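You operate a simulated robot arm through the tools that you are given. There is no shell and no other tool.

The job below is to be done with a simulated robot arm. You get a single attempt, and the scene is never put back.

TASK
Tie the coil, turn it half round with Start and tie it again.
Fine: brake on for each tie.

Only the result counts: the job must be done as asked and must still hold three seconds after the hand-in. Knocking over, shifting, dropping, spilling or breaking anything else fails it.

THE ROBOT
A 7-joint arm with a two-finger parallel gripper, fixed in place. Base frame: the origin is at the foot of the arm, x ahead of it, y to its left, z up; the work surface is at about z = 840. Lengths are in mm, angles in rad, forces in N, time in s.
Its first joint turns from -2.304 to 2.304 rad. Payload 3.91 kg.
Tool frame: the origin (TCP) lies between the finger pads and is the grasp point; the fingertips stand 30 mm ahead of it; z points along the fingers, y is the line along which they close. Largest opening 110 mm; finger width 20, thickness 10; the body of the gripper, 48 by 112 mm, starts 55 mm behind the TCP.
Orientation is told as [roll, pitch, yaw] about the base's x, y, z axes, in that order, counted from this pose: with the fingers straight down and closing along the base's y, the tool's x points along the base's -x, its y along +y and its z along -z.

THE INTERFACE
- The arm moves only by the tool nudge_tool. Its arguments are lists of equal length, an entry for each row: "travel": the shift along the base's x, y, z in m, a list of three; "turn": the turn, a rotation vector about the base's x, y, z in rad, a list of three; "fingers": the opening, from 0 (shut) to 1 (fully open). In form: {"travel": [[dx, dy, dz], ...], "turn": [[ax, ay, az], ...], "fingers": [fingers, ...]}. A call has 1 to 20 rows; each row shifts and turns the commanded pose from where the row before left it. A row lasts 0.2 s, in which the tool goes at most 50 mm and 0.15 rad; a call with a longer step from one row to the next is refused whole, and so is a gripper value outside its range. A pose out of reach is approached as far as the arm can. The call stops where the force on the tool passes 90 N (or 10 N more than at its start, if that is more) or the arm is blocked; 0.2 s more then pass. The fingers move at their own pace (about 108 mm/s each) and stop on an object; they squeeze with about 40 N. The grip force told is the motor's: it shows also when the fingers shut on nothing. Time passes only in rows, and 0.2 s behind the last, so rows that do not move let the fingers close. It gives the time, the measured TCP pose, the force on the tool (base axes), the opening and the grip force at its end, in the units of the frame above (readings bear some noise), with the torque about the TCP (base axes, N m) and any sound that the robot's microphone picked up.
- Cameras (640 x 400 px; columns grow to the right, rows downward): "scene" is fixed at [50.6, 479.2, 1475.1]; the picture's right is [0.22, -0.98, 0.00], its down [-0.53, -0.12, -0.84] and it looks along [0.82, 0.18, -0.54] (base axes); focal length 289 px, centre (320, 200). "wrist" rides on the gripper at [72, 17, -103] in the tool frame; the picture's right is [-0.23, 0.97, 0.00], its down [-0.76, -0.18, -0.62] and it looks along [-0.61, -0.14, 0.78] (tool axes); focal length 222 px, centre (320, 200). There is no depth. A picture from a camera that has moved, and an enlarged one, comes with that camera's place and axes in the base frame and with its lens. The place of the scene camera against the robot may be out by one fixed shift of up to 25 mm in any direction.
- camera(camera): a new picture of that camera. It takes no simulated time.
- zoom(camera, box): a new picture of the part [left, top, right, bottom] of that camera's present view, enlarged. It takes no simulated time.
- finish_job(): hands the job in; it is judged then, once.

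Places have to be worked out from the pictures, the camera data and where the tool is seen. Open the gripper and draw the arm clear of the work before you hand the job in, unless the task says otherwise.

The tools are called after ">>>" as name(argument=value, ...) on one line, values as JSON. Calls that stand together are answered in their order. nudge_tool: Moves the arm, as the interface text tells. Its arguments: {"type":"object","properties":{"travel":{"type":"array"},"turn":{"type":"array"},"fingers":{"type":"array"}},"required":["travel","turn","fingers"]} The other tools are called the same way: camera (camera) takes a picture; zoom (camera, box) takes an enlarged picture of a part of a camera's view; finish_job () hands the job in.

At the start:

```text
time: 0.0
position: [440.8, 479.7, 1295.8]
tcp_rot: [0.001, -0.001, -0.001]
ft_force: [0.0, -0.2, 0.2]
ft_torque: [-0.02, 0.02, 0.0]
gripper_width: 110.1
grasp_force: 0.1
```

scene: 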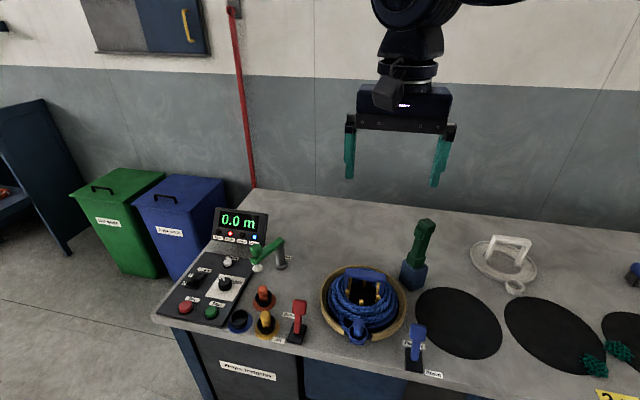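
wrist: 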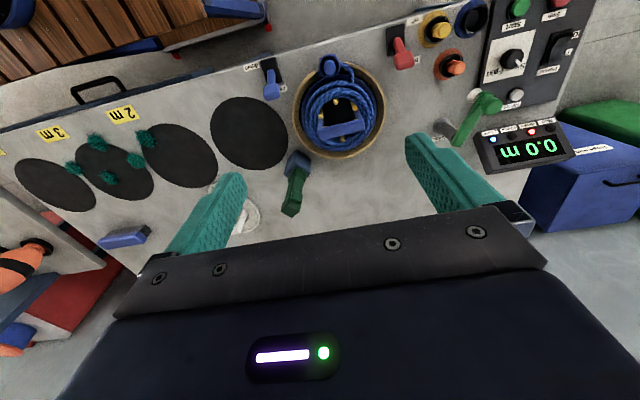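

I'll begin by looking closer at the panel, coil and controls to read the labels.

>>> zoom(camera="scene", box=[150, 200, 310, 350])

>>> zoom(camera="scene", box=[290, 210, 460, 390])

>>> zoom(camera="scene", box=[440, 210, 640, 400])

>>> zoom(camera="wrist", box=[380, 0, 600, 160])

>>> zoom(camera="wrist", box=[240, 30, 420, 220])

```text
2.67 times, centred on (230, 275) of scene
camera zoom: at [50.6, 479.2, 1475.1], right [0.22, -0.98, 0.0], down [-0.53, -0.12, -0.84], along [0.82, 0.18, -0.54], focal length 770 px, centre (560, 0)
```

zoom: 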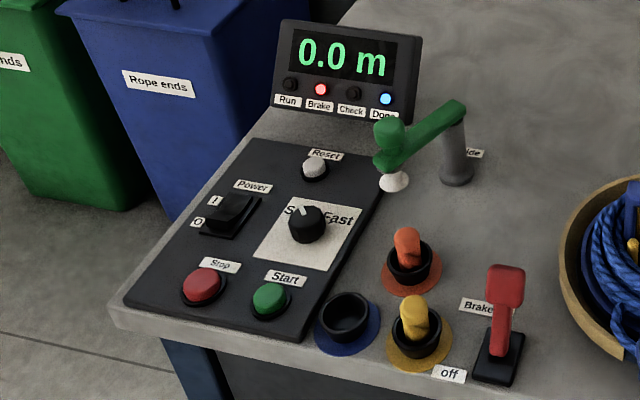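

```text
2.22 times, centred on (375, 300) of scene
camera zoom: at [50.6, 479.2, 1475.1], right [0.22, -0.98, 0.0], down [-0.53, -0.12, -0.84], along [0.82, 0.18, -0.54], focal length 641 px, centre (198, -22)
```

zoom: 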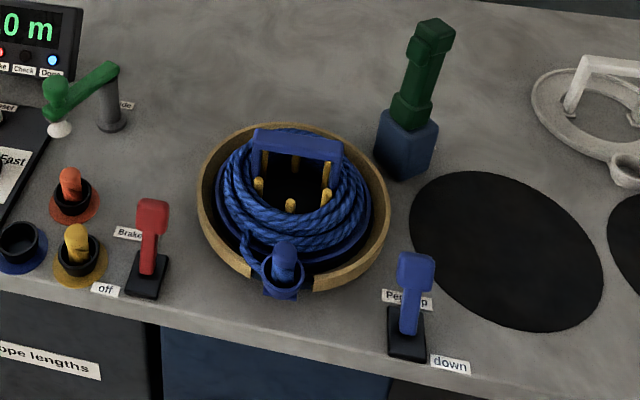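

```text
2.11 times, centred on (540, 305) of scene
camera zoom: at [50.6, 479.2, 1475.1], right [0.22, -0.98, 0.0], down [-0.53, -0.12, -0.84], along [0.82, 0.18, -0.54], focal length 608 px, centre (-143, -21)
```

zoom: 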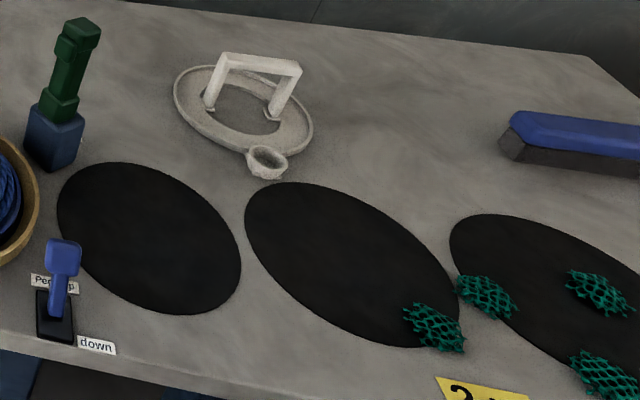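

```text
2.50 times, centred on (490, 80) of wrist
camera zoom: at [368.3, 495.7, 1398.6], right [0.23, 0.97, 0.0], down [0.76, -0.18, 0.62], along [0.61, -0.14, -0.78], focal length 555 px, centre (-105, 500)
```

zoom: 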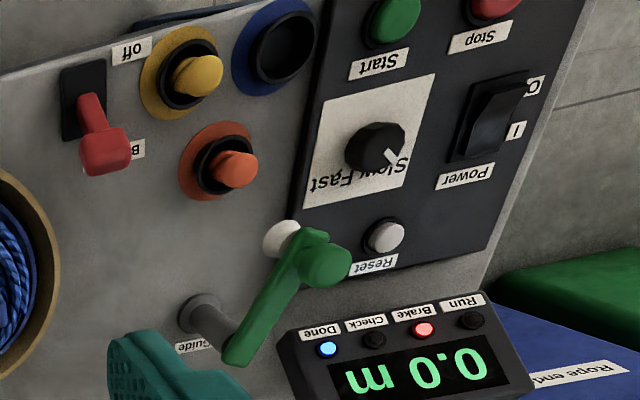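

```text
2.11 times, centred on (330, 125) of wrist
camera zoom: at [368.3, 495.7, 1398.6], right [0.23, 0.97, 0.0], down [0.76, -0.18, 0.62], along [0.61, -0.14, -0.78], focal length 468 px, centre (299, 358)
```

zoom: 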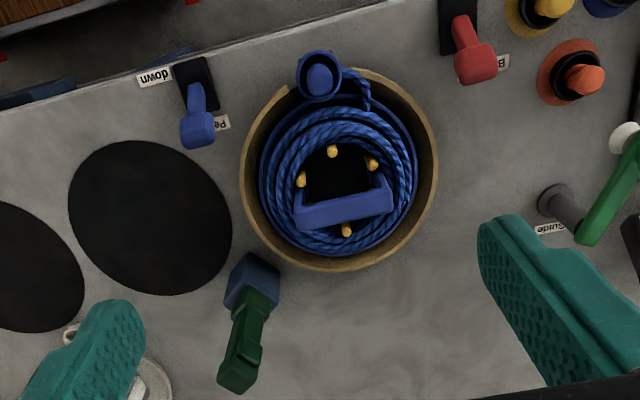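

Next I take sharper zooms on the tool in the blue block, the levers, the power switch and the display before moving.

>>> zoom(camera="scene", box=[390, 205, 450, 300])

>>> zoom(camera="scene", box=[310, 255, 420, 355])

>>> zoom(camera="scene", box=[205, 200, 305, 280])

>>> zoom(camera="scene", box=[160, 255, 320, 350])

>>> zoom(camera="wrist", box=[0, 100, 260, 300])

```text
4.21 times, centred on (420, 252) of scene
camera zoom: at [50.6, 479.2, 1475.1], right [0.22, -0.98, 0.0], down [-0.53, -0.12, -0.84], along [0.82, 0.18, -0.54], focal length 1215 px, centre (-101, -21)
```

zoom: 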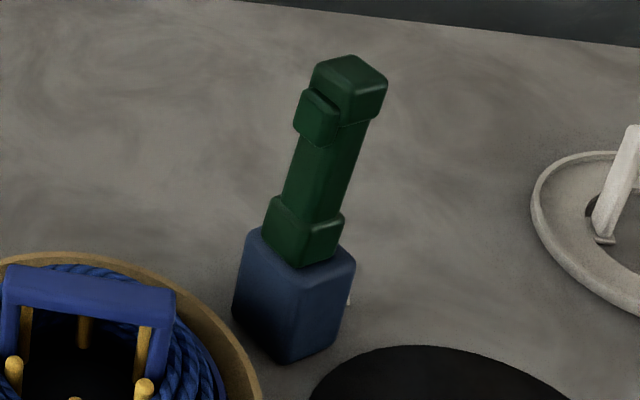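

```text
4.00 times, centred on (365, 305) of scene
camera zoom: at [50.6, 479.2, 1475.1], right [0.22, -0.98, 0.0], down [-0.53, -0.12, -0.84], along [0.82, 0.18, -0.54], focal length 1154 px, centre (140, -220)
```

zoom: 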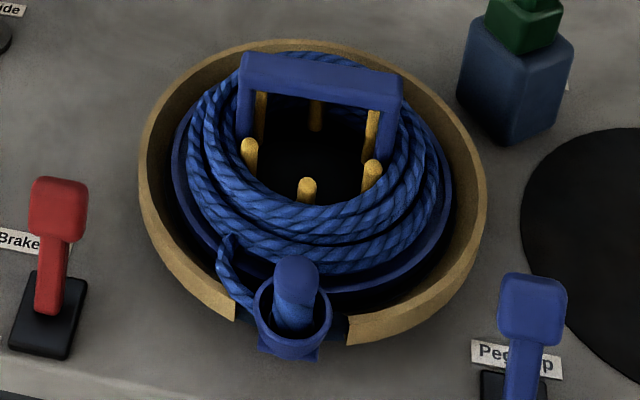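

```text
5.00 times, centred on (255, 240) of scene
camera zoom: at [50.6, 479.2, 1475.1], right [0.22, -0.98, 0.0], down [-0.53, -0.12, -0.84], along [0.82, 0.18, -0.54], focal length 1443 px, centre (645, 0)
```

zoom: 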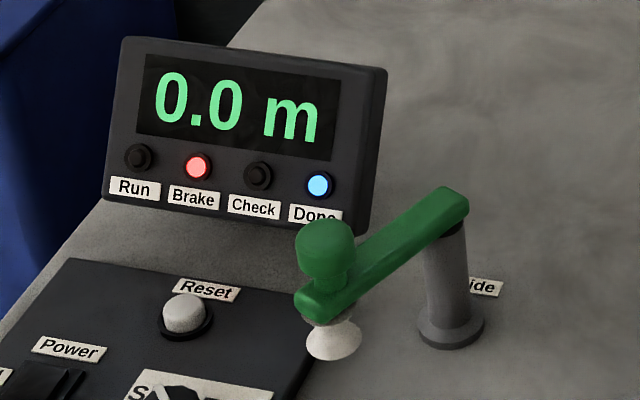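

```text
4.00 times, centred on (240, 302) of scene
camera zoom: at [50.6, 479.2, 1475.1], right [0.22, -0.98, 0.0], down [-0.53, -0.12, -0.84], along [0.82, 0.18, -0.54], focal length 1154 px, centre (640, -210)
```

zoom: 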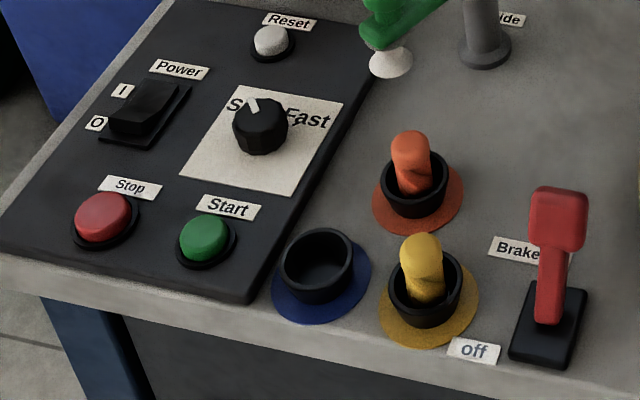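

```text
2.00 times, centred on (130, 200) of wrist
camera zoom: at [368.3, 495.7, 1398.6], right [0.23, 0.97, 0.0], down [0.76, -0.18, 0.62], along [0.61, -0.14, -0.78], focal length 444 px, centre (700, 200)
```

zoom: 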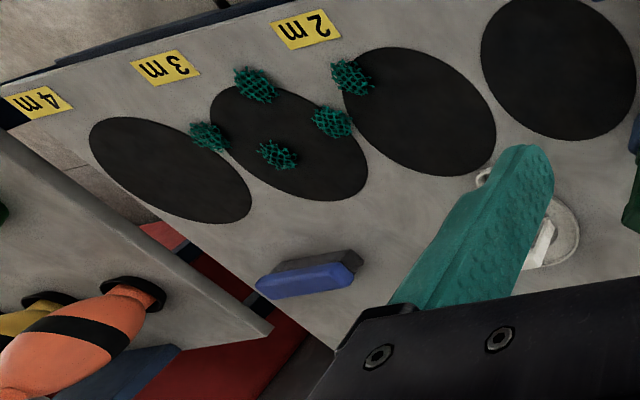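

The Brake and Done lamps are lit, the display reads 0.0 m, and the knob is near Slow. I move the arm over toward the green tool for a closer wrist view, staying well above everything.

>>> nudge_tool(travel=[[0.01, -0.025, -0.02], [0.01, -0.025, -0.02], [0.01, -0.025, -0.02], [0.01, -0.025, -0.02], [0.01, -0.025, -0.02], [0, -0.01, -0.02], [0, 0, 0]], turn=[[0, 0, 0], [0, 0, 0], [0, 0, 0], [0, 0, 0], [0, 0, 0], [0, 0, 0], [0, 0, 0]], fingers=[1, 1, 1, 1, 1, 1, 1])

>>> camera(camera="wrist")

```text
time: 1.6
position: [489.9, 345.8, 1176.5]
tcp_rot: [0.0, 0.002, -0.001]
ft_force: [-0.1, -0.1, 0.3]
ft_torque: [0.05, -0.01, -0.01]
gripper_width: 109.9
grasp_force: 0.0
```

```text
taken
camera wrist: at [417.3, 362.0, 1278.8], right [0.23, 0.97, 0.0], down [0.76, -0.18, 0.62], along [0.61, -0.14, -0.78], focal length 222 px, centre (320, 200)
```

wrist: 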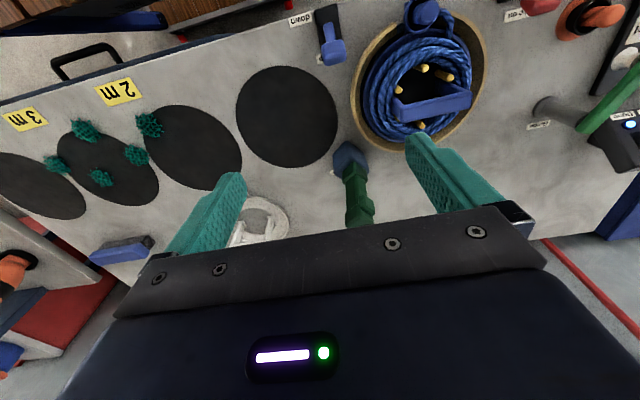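

The green tool is visible between the fingers; I zoom in on it.

>>> zoom(camera="wrist", box=[310, 120, 410, 230])

>>> zoom(camera="wrist", box=[340, 0, 500, 160])

>>> zoom(camera="wrist", box=[40, 60, 200, 200])

```text
3.64 times, centred on (360, 175) of wrist
camera zoom: at [417.3, 362.0, 1278.8], right [0.23, 0.97, 0.0], down [0.76, -0.18, 0.62], along [0.61, -0.14, -0.78], focal length 808 px, centre (174, 291)
```

zoom: 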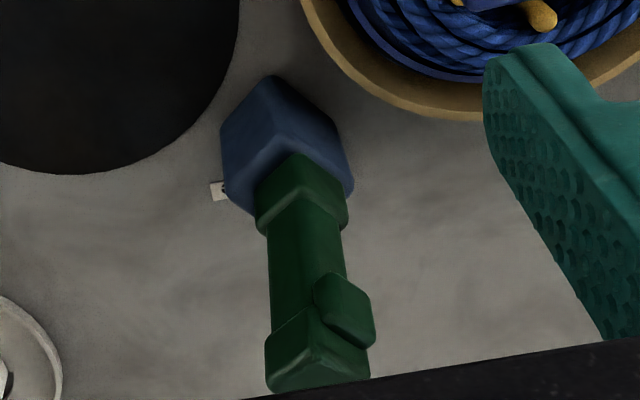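

```text
2.50 times, centred on (420, 80) of wrist
camera zoom: at [417.3, 362.0, 1278.8], right [0.23, 0.97, 0.0], down [0.76, -0.18, 0.62], along [0.61, -0.14, -0.78], focal length 555 px, centre (70, 500)
```

zoom: 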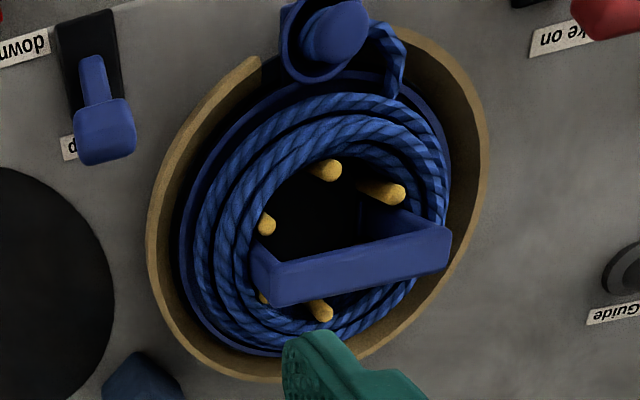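

```text
2.86 times, centred on (120, 130) of wrist
camera zoom: at [417.3, 362.0, 1278.8], right [0.23, 0.97, 0.0], down [0.76, -0.18, 0.62], along [0.61, -0.14, -0.78], focal length 635 px, centre (891, 400)
```

zoom: 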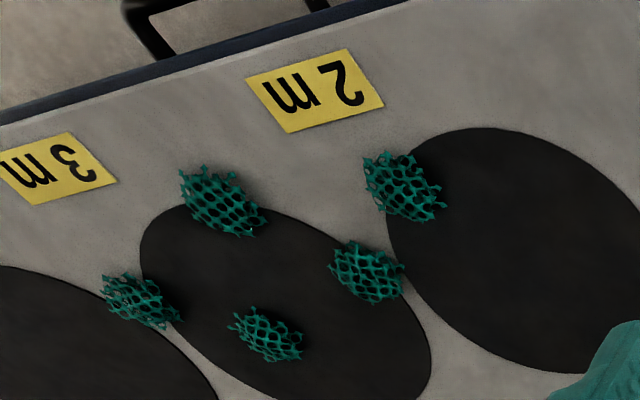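

The tool's holder has a label partly hidden on its far side. I shift the arm to the right and slightly up for an unobstructed view of it from another angle.

>>> nudge_tool(travel=[[0.0, -0.04, 0.0], [0.0, -0.04, 0.0], [0.0, -0.04, 0.0], [0.0, -0.04, 0.0], [0, 0, 0]], turn=[[0, 0, 0.14], [0, 0, 0.14], [0, 0, 0.14], [0, 0, 0.14], [0, 0, 0]], fingers=[1, 1, 1, 1, 1])

>>> camera(camera="wrist")

```text
time: 2.8
position: [489.9, 183.9, 1176.0]
tcp_rot: [-0.001, 0.001, 0.561]
ft_force: [0.4, -0.3, 0.6]
ft_torque: [0.01, 0.01, 0.01]
gripper_width: 110.0
grasp_force: 0.1
```

```text
taken
camera wrist: at [419.6, 158.6, 1279.6], right [-0.33, 0.95, 0.0], down [0.74, 0.25, 0.62], along [0.59, 0.2, -0.78], focal length 222 px, centre (320, 200)
```

wrist: 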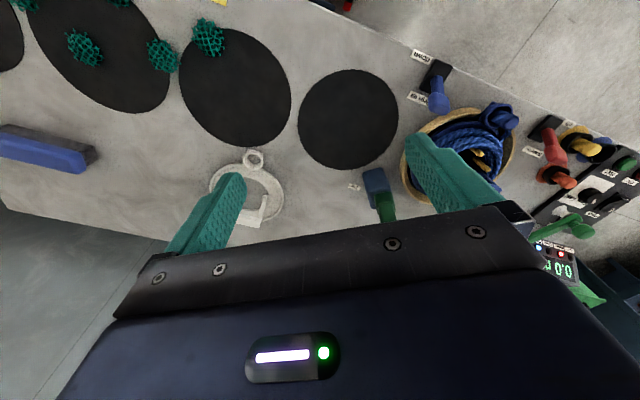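

>>> zoom(camera="wrist", box=[335, 155, 425, 230])

>>> zoom(camera="wrist", box=[390, 40, 470, 120])

>>> zoom(camera="wrist", box=[480, 90, 640, 240])

```text
5.33 times, centred on (380, 192) of wrist
camera zoom: at [419.6, 158.6, 1279.6], right [-0.33, 0.95, 0.0], down [0.74, 0.25, 0.62], along [0.59, 0.2, -0.78], focal length 1185 px, centre (0, 240)
```

zoom: 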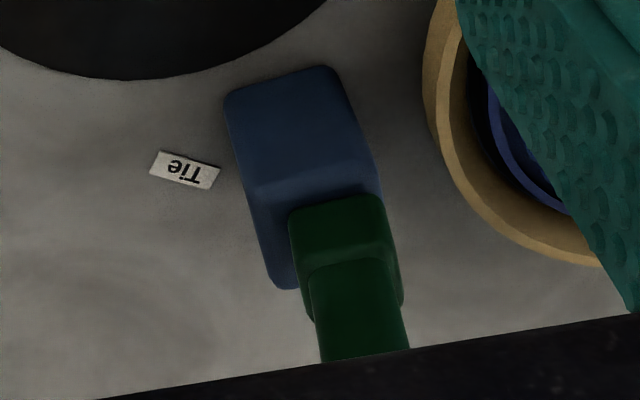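

```text
5.00 times, centred on (430, 80) of wrist
camera zoom: at [419.6, 158.6, 1279.6], right [-0.33, 0.95, 0.0], down [0.74, 0.25, 0.62], along [0.59, 0.2, -0.78], focal length 1111 px, centre (-230, 800)
```

zoom: 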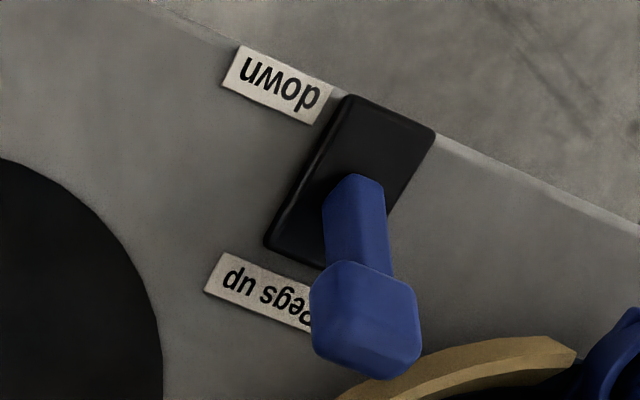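

```text
2.67 times, centred on (560, 165) of wrist
camera zoom: at [419.6, 158.6, 1279.6], right [-0.33, 0.95, 0.0], down [0.74, 0.25, 0.62], along [0.59, 0.2, -0.78], focal length 592 px, centre (-320, 293)
```

zoom: 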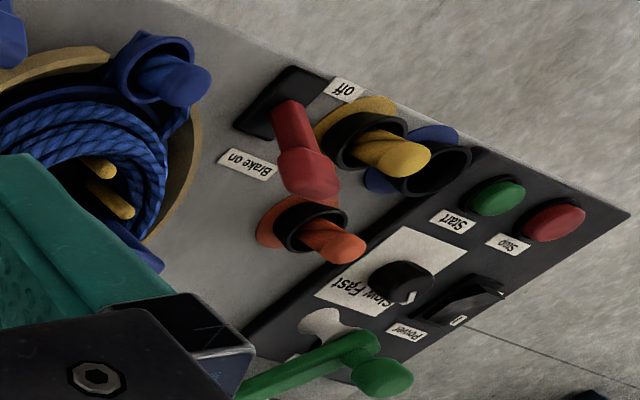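

The label reads "Tie", so the green tool in the holder is the tying tool; both levers lean toward "on"/"up". I swing round to view the tool's head from its left side, staying above its top (~1050).

>>> nudge_tool(travel=[[0.014, 0.0286, 0.0], [0.014, 0.0286, 0.0], [0.014, 0.0286, 0.0], [0.014, 0.0286, 0.0], [0.014, 0.0286, 0.0], [0.014, 0.0286, 0.0], [0.014, 0.0286, 0.0], [0.014, 0.0286, 0.0], [0, 0, -0.02], [0, 0, -0.02], [0, 0, 0]], turn=[[0, 0, -0.14], [0, 0, -0.14], [0, 0, -0.14], [0, 0, -0.14], [0, 0, -0.14], [0, 0, -0.14], [0, 0, -0.14], [0, 0, -0.14], [0, 0, 0], [0, 0, 0], [0, 0, 0]], fingers=[1, 1, 1, 1, 1, 1, 1, 1, 1, 1, 1])

>>> camera(camera="wrist")

>>> camera(camera="scene")

```text
time: 5.2
position: [600.7, 414.0, 1135.2]
tcp_rot: [0.001, 0.0, -0.562]
ft_force: [0.6, -0.3, -0.1]
ft_torque: [-0.02, 0.0, 0.06]
gripper_width: 109.8
grasp_force: 0.1
```

```text
taken
camera wrist: at [549.1, 465.7, 1238.7], right [0.71, 0.7, 0.0], down [0.55, -0.56, 0.62], along [0.44, -0.44, -0.78], focal length 222 px, centre (320, 200)
```

wrist: 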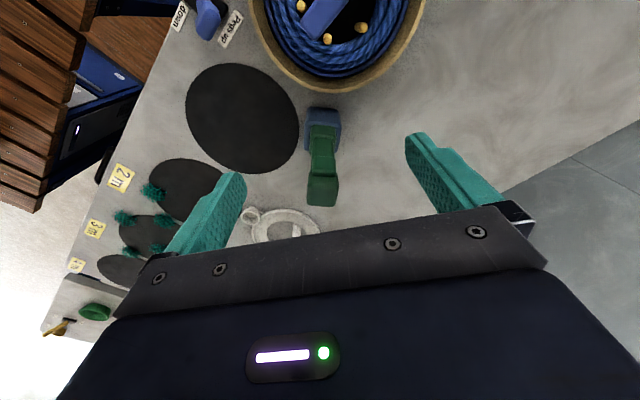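

```text
taken
```

scene: 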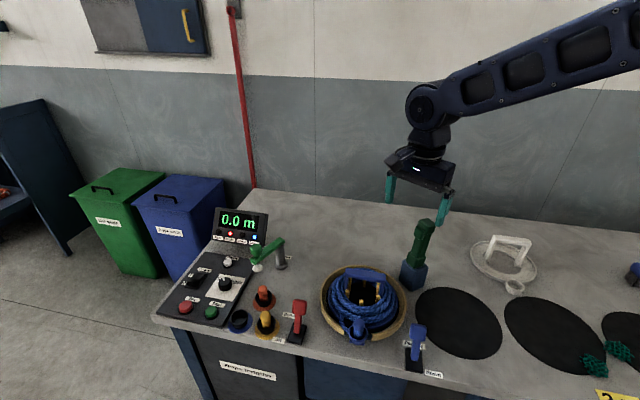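

>>> zoom(camera="wrist", box=[280, 90, 380, 220])

>>> zoom(camera="wrist", box=[240, 0, 440, 110])

```text
3.08 times, centred on (330, 155) of wrist
camera zoom: at [549.1, 465.7, 1238.7], right [0.71, 0.7, 0.0], down [0.55, -0.56, 0.62], along [0.44, -0.44, -0.78], focal length 684 px, centre (289, 338)
```

zoom: 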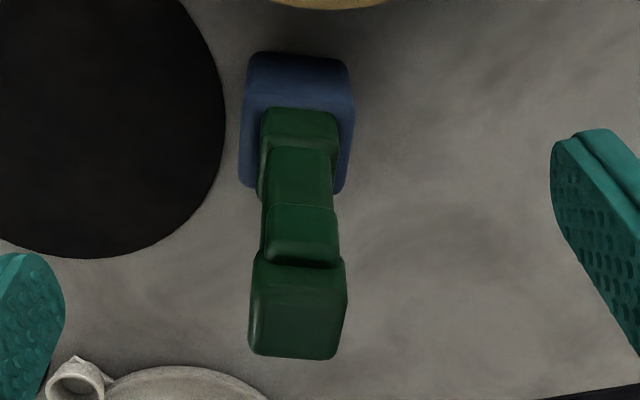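

```text
3.20 times, centred on (340, 55) of wrist
camera zoom: at [549.1, 465.7, 1238.7], right [0.71, 0.7, 0.0], down [0.55, -0.56, 0.62], along [0.44, -0.44, -0.78], focal length 711 px, centre (256, 664)
```

zoom: 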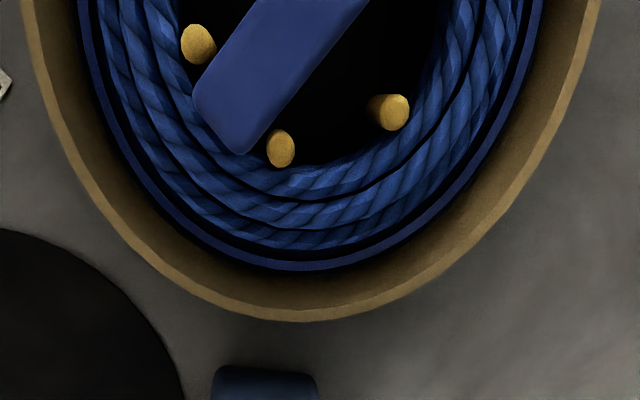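

The tool's bump (likely a trigger) faces the coil; I put the tool axis at about (653, 367), block rotated ~42°. I tilt the camera toward horizontal to view the tool side-on and measure heights.

>>> nudge_tool(travel=[[-0.006, 0.007, -0.015], [-0.006, 0.007, -0.02], [-0.006, 0.007, -0.02], [-0.007, 0.009, -0.02], [0, 0, -0.015], [0, 0, 0]], turn=[[-0.1065, -0.105, 0], [-0.1065, -0.105, 0], [-0.1065, -0.105, 0], [-0.1065, -0.105, 0], [0, 0, 0], [0, 0, 0]], fingers=[1, 1, 1, 1, 1, 1])

>>> camera(camera="wrist")

```text
time: 6.6
position: [576.4, 445.8, 1047.0]
tcp_rot: [-0.156, -0.58, -0.514]
ft_force: [0.4, -1.3, 0.3]
ft_torque: [0.0, -0.01, -0.04]
gripper_width: 109.9
grasp_force: 0.1
```

```text
taken
camera wrist: at [492.3, 529.0, 1089.6], right [0.71, 0.7, 0.0], down [0.21, -0.21, 0.96], along [0.67, -0.68, -0.29], focal length 222 px, centre (320, 200)
```

wrist: 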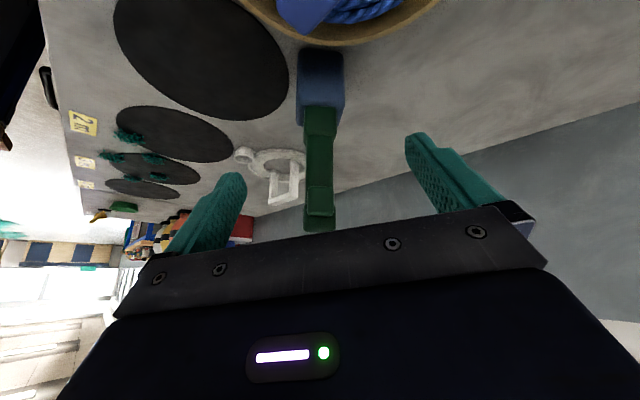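

>>> zoom(camera="wrist", box=[270, 30, 380, 240])

>>> zoom(camera="wrist", box=[290, 170, 350, 240])

```text
1.90 times, centred on (325, 135) of wrist
camera zoom: at [492.3, 529.0, 1089.6], right [0.71, 0.7, 0.0], down [0.21, -0.21, 0.96], along [0.67, -0.68, -0.29], focal length 423 px, centre (310, 324)
```

zoom: 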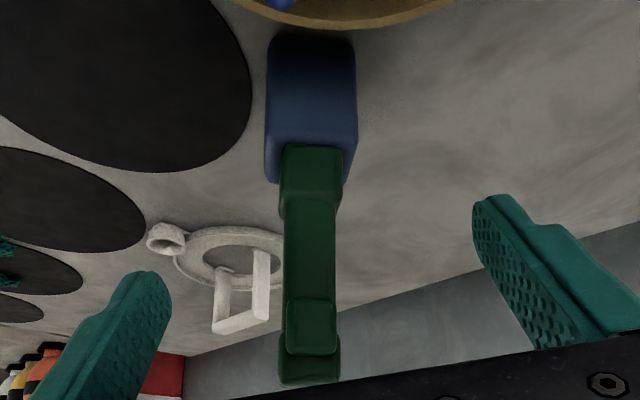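

```text
5.71 times, centred on (320, 205) of wrist
camera zoom: at [492.3, 529.0, 1089.6], right [0.71, 0.7, 0.0], down [0.21, -0.21, 0.96], along [0.67, -0.68, -0.29], focal length 1269 px, centre (320, 171)
```

zoom: 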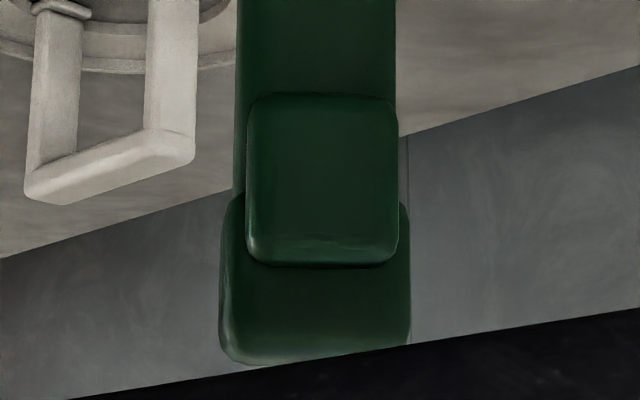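

The tool reads: shaft z≈956–1028, head 1028–1059, trigger bump z≈1014–1044. I now tilt the camera downward to get a near-vertical look at the coil and bowl.

>>> nudge_tool(travel=[[0, 0, 0.02], [0, 0, 0.02], [0.005, -0.0045, 0.012], [0.005, -0.0045, 0.012], [0.005, -0.0045, 0.012], [0.005, -0.005, 0.012], [0.005, -0.005, 0], [0.005, -0.0045, 0], [0, 0, 0]], turn=[[0.0976, 0.0963, 0], [0.0976, 0.0963, 0], [0.0976, 0.0963, 0], [0.0976, 0.0963, 0], [0.0976, 0.0963, 0], [0.0976, 0.0963, 0], [0.0976, 0.0963, 0], [0.0976, 0.0963, 0], [0, 0, 0]], fingers=[1, 1, 1, 1, 1, 1, 1, 1, 1])

>>> camera(camera="wrist")

```text
time: 8.6
position: [607.7, 413.8, 1132.8]
tcp_rot: [0.123, 0.485, -0.53]
ft_force: [0.4, 0.4, 0.6]
ft_torque: [0.01, 0.0, 0.01]
gripper_width: 109.8
grasp_force: 0.1
```

```text
taken
camera wrist: at [597.2, 425.1, 1259.1], right [0.71, 0.7, 0.0], down [0.69, -0.7, 0.17], along [0.12, -0.12, -0.99], focal length 222 px, centre (320, 200)
```

wrist: 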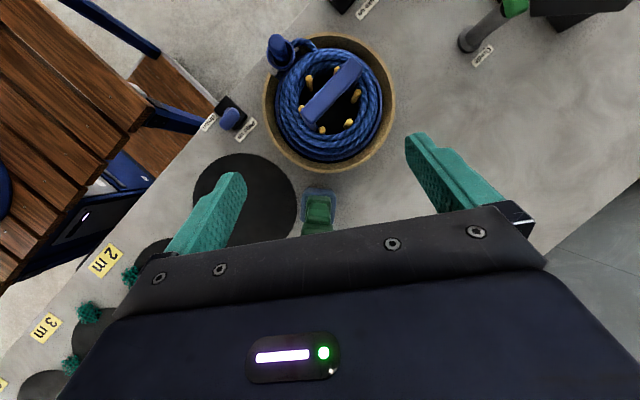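

>>> zoom(camera="wrist", box=[250, 20, 410, 180])

>>> zoom(camera="wrist", box=[280, 160, 360, 240])

```text
2.50 times, centred on (330, 100) of wrist
camera zoom: at [597.2, 425.1, 1259.1], right [0.71, 0.7, 0.0], down [0.69, -0.7, 0.17], along [0.12, -0.12, -0.99], focal length 555 px, centre (295, 450)
```

zoom: 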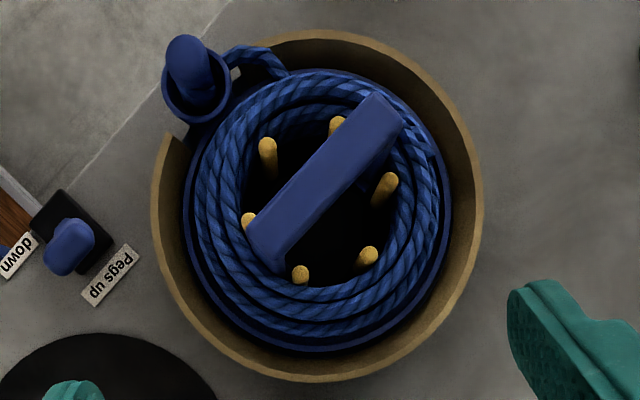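

```text
5.00 times, centred on (320, 200) of wrist
camera zoom: at [597.2, 425.1, 1259.1], right [0.71, 0.7, 0.0], down [0.69, -0.7, 0.17], along [0.12, -0.12, -0.99], focal length 1111 px, centre (320, 200)
```

zoom: 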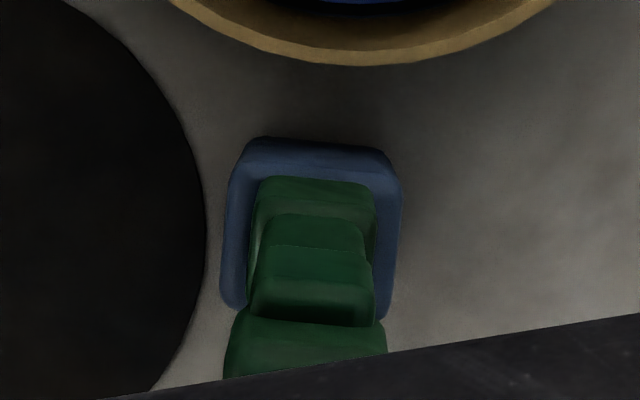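

I now have the coil centre at about (542, 502), bundle radius roughly 47–77 mm, handle along y, rope-end cup on the near (-x) side. The tool faces the coil with its side axis near 40°, so I level the gripper and hover over the tool with the fingers closing across its sides (yaw −0.878), not on the bump.

>>> nudge_tool(travel=[[0, 0, 0.003], [0, 0, 0], [0.01, -0.01, 0], [0.01, -0.01, 0], [0.01, -0.01, 0], [0.01, -0.01, 0], [0.006, -0.007, 0], [0, 0, 0]], turn=[[-0.0887, -0.0876, 0], [-0.0887, -0.0876, 0], [-0.0887, -0.0876, 0], [-0.0887, -0.0876, 0], [0, 0, -0.106], [0, 0, -0.106], [0, 0, -0.106], [0, 0, 0]], fingers=[1, 1, 1, 1, 1, 1, 1, 1])

>>> camera(camera="wrist")

>>> zoom(camera="wrist", box=[260, 60, 380, 240])

```text
time: 10.4
position: [652.7, 368.3, 1137.6]
tcp_rot: [0.001, 0.0, -0.88]
ft_force: [0.3, 0.2, 1.1]
ft_torque: [0.01, 0.0, 0.03]
gripper_width: 110.0
grasp_force: 0.2
```

```text
taken
camera wrist: at [619.8, 433.0, 1239.9], right [0.9, 0.45, 0.0], down [0.35, -0.7, 0.62], along [0.28, -0.56, -0.78], focal length 222 px, centre (320, 200)
```

wrist: 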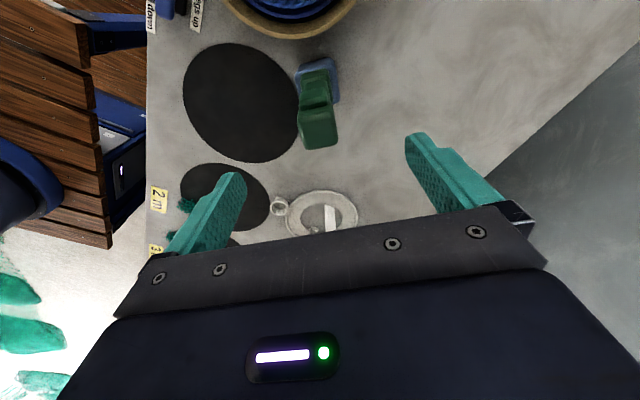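

```text
2.22 times, centred on (320, 150) of wrist
camera zoom: at [619.8, 433.0, 1239.9], right [0.9, 0.45, 0.0], down [0.35, -0.7, 0.62], along [0.28, -0.56, -0.78], focal length 494 px, centre (320, 311)
```

zoom: 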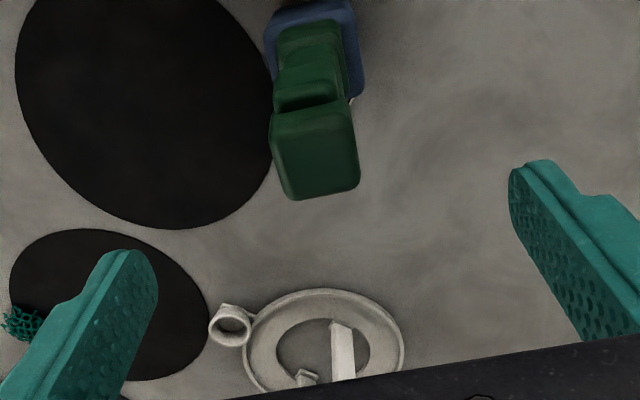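

The tool's head is centred near (650, 371) with its sides at about 36°, so I adjust yaw slightly and descend with open fingers around the head, without closing yet.

>>> nudge_tool(travel=[[-0.0025, 0.0025, 0], [0, 0, -0.02], [0, 0, -0.02], [0, 0, -0.02], [0, 0, -0.02], [0, 0, -0.02], [0, 0, 0]], turn=[[0, 0, -0.06], [0, 0, 0], [0, 0, 0], [0, 0, 0], [0, 0, 0], [0, 0, 0], [0, 0, 0]], fingers=[1, 1, 1, 1, 1, 1, 1])

>>> zoom(camera="wrist", box=[200, 80, 440, 240])

>>> zoom(camera="scene", box=[370, 150, 480, 300])

```text
time: 12.0
position: [652.8, 371.8, 1036.1]
tcp_rot: [0.0, 0.001, -0.939]
ft_force: [0.7, -0.6, -0.7]
ft_torque: [0.01, 0.01, 0.01]
gripper_width: 109.8
grasp_force: 0.0
```

```text
2.50 times, centred on (320, 160) of wrist
camera zoom: at [623.7, 438.1, 1140.9], right [0.92, 0.39, 0.0], down [0.31, -0.72, 0.62], along [0.24, -0.57, -0.78], focal length 555 px, centre (320, 300)
```

zoom: 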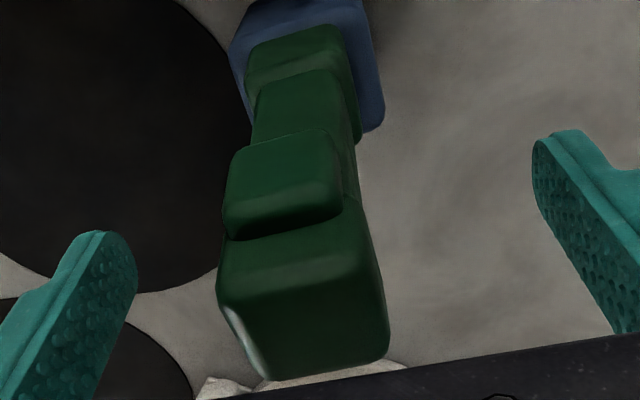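

```text
2.67 times, centred on (425, 225) of scene
camera zoom: at [50.6, 479.2, 1475.1], right [0.22, -0.98, 0.0], down [-0.53, -0.12, -0.84], along [0.82, 0.18, -0.54], focal length 770 px, centre (40, 133)
```

zoom: 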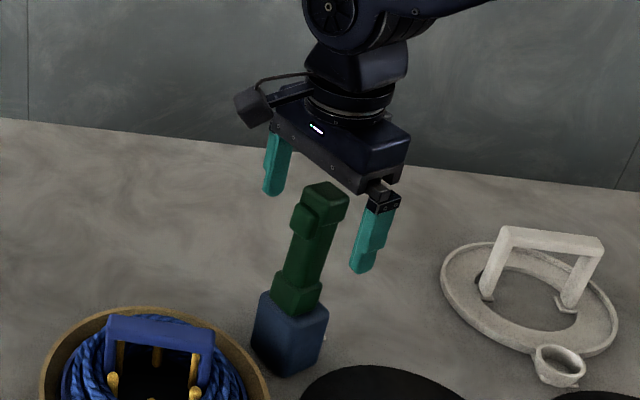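

The fingers straddle the head well, with the head about 4 mm toward the coil side of centre. I shift slightly and close the grip on the head's sides.

>>> nudge_tool(travel=[[-0.002, 0.003, 0], [0, 0, 0], [0, 0, 0], [0, 0, 0], [0, 0, 0]], turn=[[0, 0, 0.025], [0, 0, 0], [0, 0, 0], [0, 0, 0], [0, 0, 0]], fingers=[1, 0, 0, 0, 0])

>>> zoom(camera="wrist", box=[200, 80, 440, 240])

```text
time: 13.2
position: [647.6, 372.3, 1036.4]
tcp_rot: [-0.003, 0.0, -0.913]
ft_force: [-42.8, -34.9, 0.9]
ft_torque: [-0.35, 0.39, -0.3]
gripper_width: 31.8
grasp_force: 45.2
```

```text
2.50 times, centred on (320, 160) of wrist
camera zoom: at [616.8, 439.1, 1140.2], right [0.91, 0.42, 0.0], down [0.33, -0.71, 0.62], along [0.26, -0.57, -0.78], focal length 555 px, centre (320, 300)
```

zoom: 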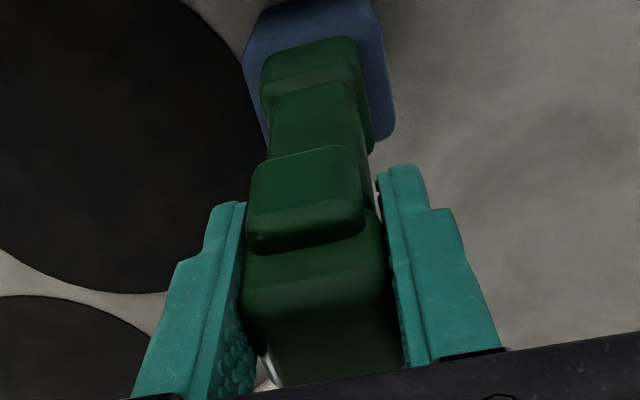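

The grip closed at 31.8 mm with ~55 N side load along the closing axis: the tool sits ~4–5 mm toward the −u side of my commanded pose. I shift the command that way to relieve it.

>>> nudge_tool(travel=[[-0.002, -0.0015, 0], [-0.0015, -0.0012, 0], [0, 0, 0]], turn=[[0, 0, 0], [0, 0, 0], [0, 0, 0]], fingers=[0, 0, 0])

```text
time: 14.0
position: [647.2, 372.3, 1038.4]
tcp_rot: [0.002, -0.001, -0.916]
ft_force: [-2.0, -13.5, -11.0]
ft_torque: [-0.81, -0.43, 0.12]
gripper_width: 31.8
grasp_force: 44.3
```

The load dropped to ~17 N. Now I lift straight up gently to test whether the tool comes free of the holder.

>>> nudge_tool(travel=[[0, 0, 0.01], [0, 0, 0.01], [0, 0, 0.01], [0, 0, 0.01], [0, 0, 0]], turn=[[0, 0, 0], [0, 0, 0], [0, 0, 0], [0, 0, 0], [0, 0, 0]], fingers=[0, 0, 0, 0, 0])

>>> zoom(camera="scene", box=[370, 150, 480, 300])

```text
time: 15.2
position: [646.3, 371.0, 1085.0]
tcp_rot: [0.014, 0.0, -0.913]
ft_force: [7.4, 0.3, 77.7]
ft_torque: [-0.31, -0.27, 0.02]
gripper_width: 17.7
grasp_force: 44.8
```

```text
2.67 times, centred on (425, 225) of scene
camera zoom: at [50.6, 479.2, 1475.1], right [0.22, -0.98, 0.0], down [-0.53, -0.12, -0.84], along [0.82, 0.18, -0.54], focal length 770 px, centre (40, 133)
```

zoom: 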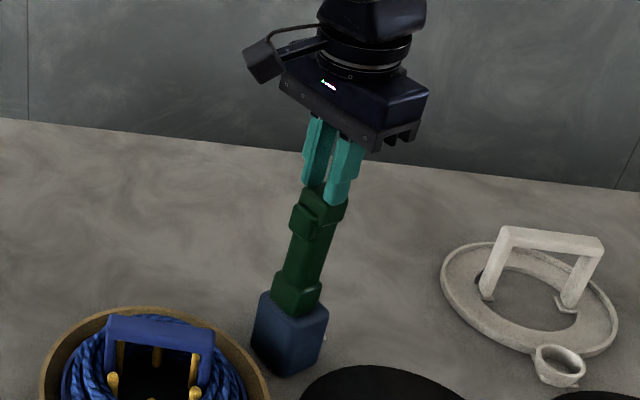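

The fingers slipped up off the rounded head while the tool stayed put (opening now 17.7 mm, pushing up 78 N). I open, rise clear, and inspect whether the tool moved.

>>> nudge_tool(travel=[[0, 0, 0.005], [0, 0, 0.01], [0, 0, 0.02], [0, 0, 0.02], [0, 0, 0]], turn=[[0, 0, 0], [0, 0, 0], [0, 0, 0], [0, 0, 0], [0, 0, 0]], fingers=[1, 1, 1, 1, 1])

>>> zoom(camera="wrist", box=[240, 60, 400, 240])

>>> zoom(camera="scene", box=[370, 190, 470, 310])

```text
time: 16.4
position: [647.5, 368.0, 1129.7]
tcp_rot: [-0.001, 0.0, -0.914]
ft_force: [-0.3, -0.2, 0.0]
ft_torque: [-0.02, 0.0, 0.0]
gripper_width: 110.1
grasp_force: 0.0
```

```text
2.22 times, centred on (320, 150) of wrist
camera zoom: at [615.9, 435.6, 1233.3], right [0.91, 0.42, 0.0], down [0.32, -0.71, 0.62], along [0.26, -0.57, -0.78], focal length 494 px, centre (320, 311)
```

zoom: 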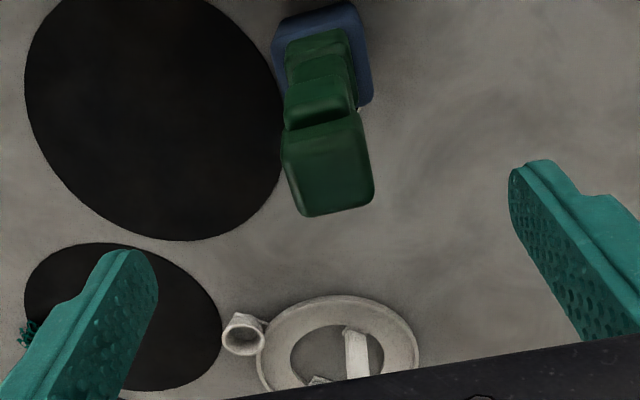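

```text
3.33 times, centred on (420, 250) of scene
camera zoom: at [50.6, 479.2, 1475.1], right [0.22, -0.98, 0.0], down [-0.53, -0.12, -0.84], along [0.82, 0.18, -0.54], focal length 962 px, centre (-13, 33)
```

zoom: 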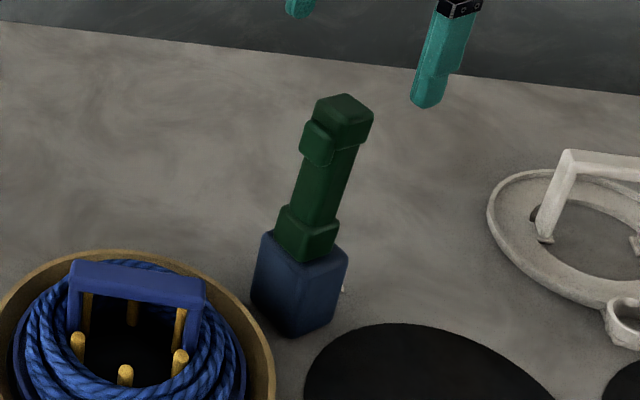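

The tool hasn't budged, and it resisted 55 N sideways rigidly; since it faces the coil exactly and is labelled "Tie" like the other controls, it may be a hinged tie arm that swings down onto the coil. I re-grip the head lightly on its sides to test a gentle push toward the coil.

>>> nudge_tool(travel=[[0, 0, -0.02], [0, 0, -0.025], [0, 0, -0.025], [0, 0, -0.02], [0, 0, 0], [0, 0, 0], [0, 0, 0], [0, 0, 0]], turn=[[0, 0, 0], [0, 0, 0], [0, 0, 0], [0, 0, 0], [0, 0, 0], [0, 0, 0], [0, 0, 0], [0, 0, 0]], fingers=[1, 1, 1, 1, 0, 0, 0, 0])

```text
time: 18.2
position: [647.8, 370.9, 1041.2]
tcp_rot: [-0.002, -0.001, -0.913]
ft_force: [-7.7, -7.4, -0.4]
ft_torque: [-0.13, 0.16, -0.02]
gripper_width: 31.9
grasp_force: 45.0
```

Gripped at 31.9 mm with low side load. I push 5 mm toward the coil and read the force.

>>> nudge_tool(travel=[[-0.0016, 0.0019, 0], [-0.0016, 0.0019, 0], [0, 0, 0]], turn=[[0, 0, 0], [0, 0, 0], [0, 0, 0]], fingers=[0, 0, 0])

```text
time: 19.0
position: [646.2, 374.1, 1040.6]
tcp_rot: [0.001, 0.0, -0.915]
ft_force: [13.0, -7.8, -7.9]
ft_torque: [-1.1, -0.78, -0.02]
gripper_width: 31.8
grasp_force: 44.6
```

It yielded ~3.5 mm with only ~15 N, so it does seem to move. I push another 10 mm along an arc about a pivot near z≈915.

>>> nudge_tool(travel=[[-0.0032, 0.0038, -0.0003], [-0.0032, 0.0038, -0.0005], [0, 0, 0]], turn=[[0, 0, 0], [0, 0, 0], [0, 0, 0]], fingers=[0, 0, 0])

>>> zoom(camera="scene", box=[370, 190, 470, 310])

>>> zoom(camera="wrist", box=[200, 80, 440, 240])

```text
time: 19.8
position: [638.5, 383.0, 1042.1]
tcp_rot: [0.001, 0.0, -0.913]
ft_force: [19.3, 0.1, 4.9]
ft_torque: [-0.89, -0.86, 0.22]
gripper_width: 31.7
grasp_force: 45.1
```

```text
3.33 times, centred on (420, 250) of scene
camera zoom: at [50.6, 479.2, 1475.1], right [0.22, -0.98, 0.0], down [-0.53, -0.12, -0.84], along [0.82, 0.18, -0.54], focal length 962 px, centre (-13, 33)
```

zoom: 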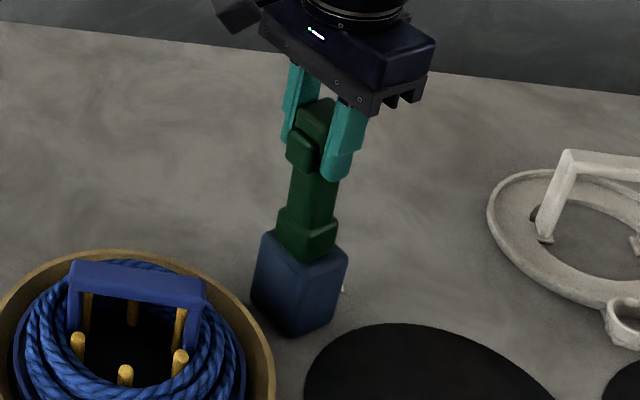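

```text
2.50 times, centred on (320, 160) of wrist
camera zoom: at [607.3, 449.7, 1144.3], right [0.91, 0.42, 0.0], down [0.32, -0.71, 0.62], along [0.26, -0.57, -0.78], focal length 555 px, centre (320, 300)
```

zoom: 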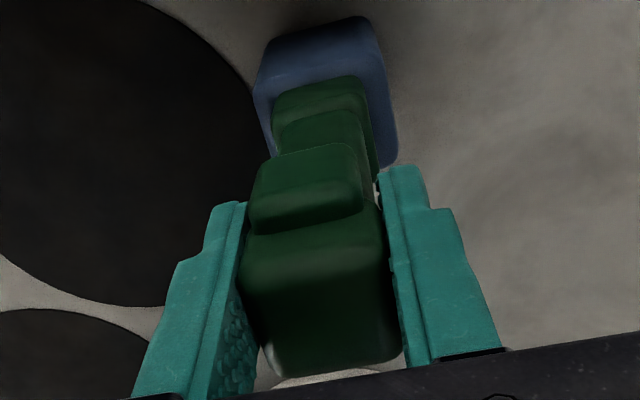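

The arm clearly hinges at the blue block and tilts toward the coil — it is a swing-down tie arm. Gripping it all the way down would put a finger into the carrier handle, so I return it upright, release, and will push it from behind with closed fingers.

>>> nudge_tool(travel=[[0.0032, -0.0038, 0.0005], [0.0032, -0.0038, 0.0003], [0.0032, -0.0038, 0], [0, 0, 0], [0, 0, 0], [0, 0, 0]], turn=[[0, 0, 0], [0, 0, 0], [0, 0, 0], [0, 0, 0], [0, 0, 0], [0, 0, 0]], fingers=[0, 0, 0, 0, 1, 1])

>>> zoom(camera="wrist", box=[200, 80, 440, 240])

>>> zoom(camera="scene", box=[370, 190, 470, 310])

```text
time: 21.2
position: [644.0, 371.3, 1040.6]
tcp_rot: [-0.002, -0.002, -0.914]
ft_force: [0.6, -0.7, 0.0]
ft_torque: [-0.01, 0.0, -0.02]
gripper_width: 109.8
grasp_force: 0.0
```

```text
2.50 times, centred on (320, 160) of wrist
camera zoom: at [614.0, 438.0, 1143.6], right [0.91, 0.41, 0.0], down [0.33, -0.71, 0.62], along [0.26, -0.57, -0.78], focal length 555 px, centre (320, 300)
```

zoom: 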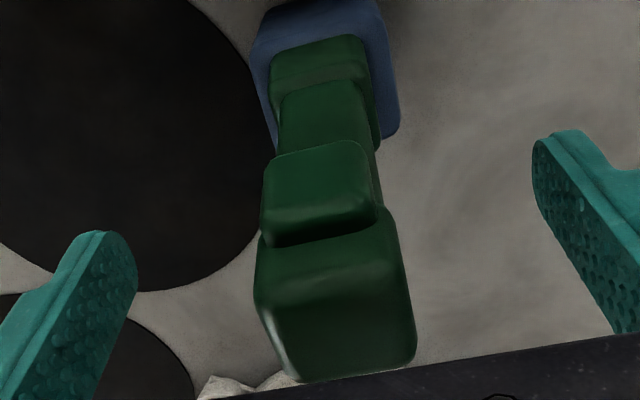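

```text
3.33 times, centred on (420, 250) of scene
camera zoom: at [50.6, 479.2, 1475.1], right [0.22, -0.98, 0.0], down [-0.53, -0.12, -0.84], along [0.82, 0.18, -0.54], focal length 962 px, centre (-13, 33)
```

zoom: 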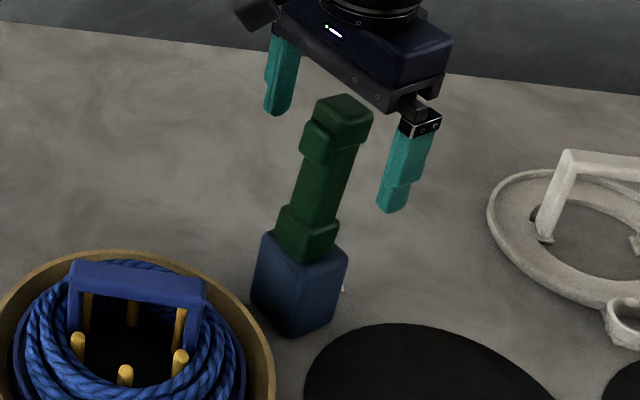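

The arm is upright and free-standing. I rise, move behind it (away from the coil) with fingers closed, and lower so the tips sit behind its head.

>>> nudge_tool(travel=[[0, 0, 0.035], [0, 0, 0.035], [0.015, -0.0175, 0], [0.015, -0.0175, 0], [0, 0, 0], [0, 0, -0.02], [0, 0, -0.02], [0, 0, 0]], turn=[[0, 0, 0], [0, 0, 0], [0, 0, 0], [0, 0, 0], [0, 0, 0], [0, 0, 0], [0, 0, 0], [0, 0, 0]], fingers=[1, 1, 0, 0, 0, 0, 0, 0])

>>> camera(camera="wrist")

>>> zoom(camera="scene", box=[370, 170, 490, 310])

```text
time: 23.0
position: [676.0, 337.0, 1068.9]
tcp_rot: [0.0, -0.001, -0.912]
ft_force: [0.1, -0.2, -0.6]
ft_torque: [0.0, -0.03, -0.02]
gripper_width: 0.0
grasp_force: 37.5
```

```text
taken
camera wrist: at [644.8, 403.1, 1172.8], right [0.91, 0.42, 0.0], down [0.32, -0.71, 0.62], along [0.26, -0.57, -0.78], focal length 222 px, centre (320, 200)
```

wrist: 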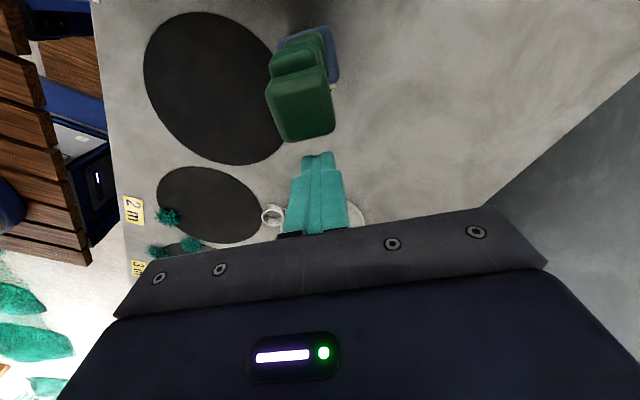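

```text
2.86 times, centred on (430, 240) of scene
camera zoom: at [50.6, 479.2, 1475.1], right [0.22, -0.98, 0.0], down [-0.53, -0.12, -0.84], along [0.82, 0.18, -0.54], focal length 824 px, centre (6, 86)
```

zoom: 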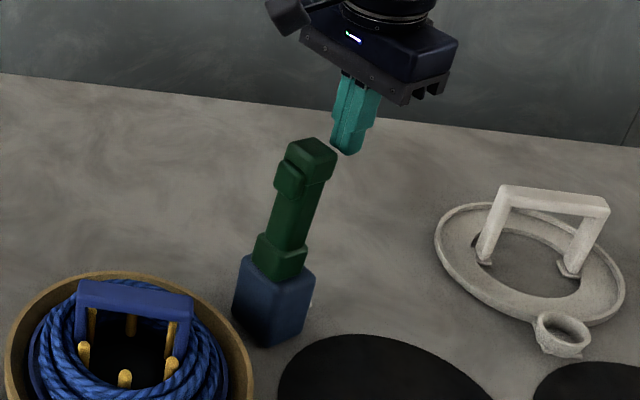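

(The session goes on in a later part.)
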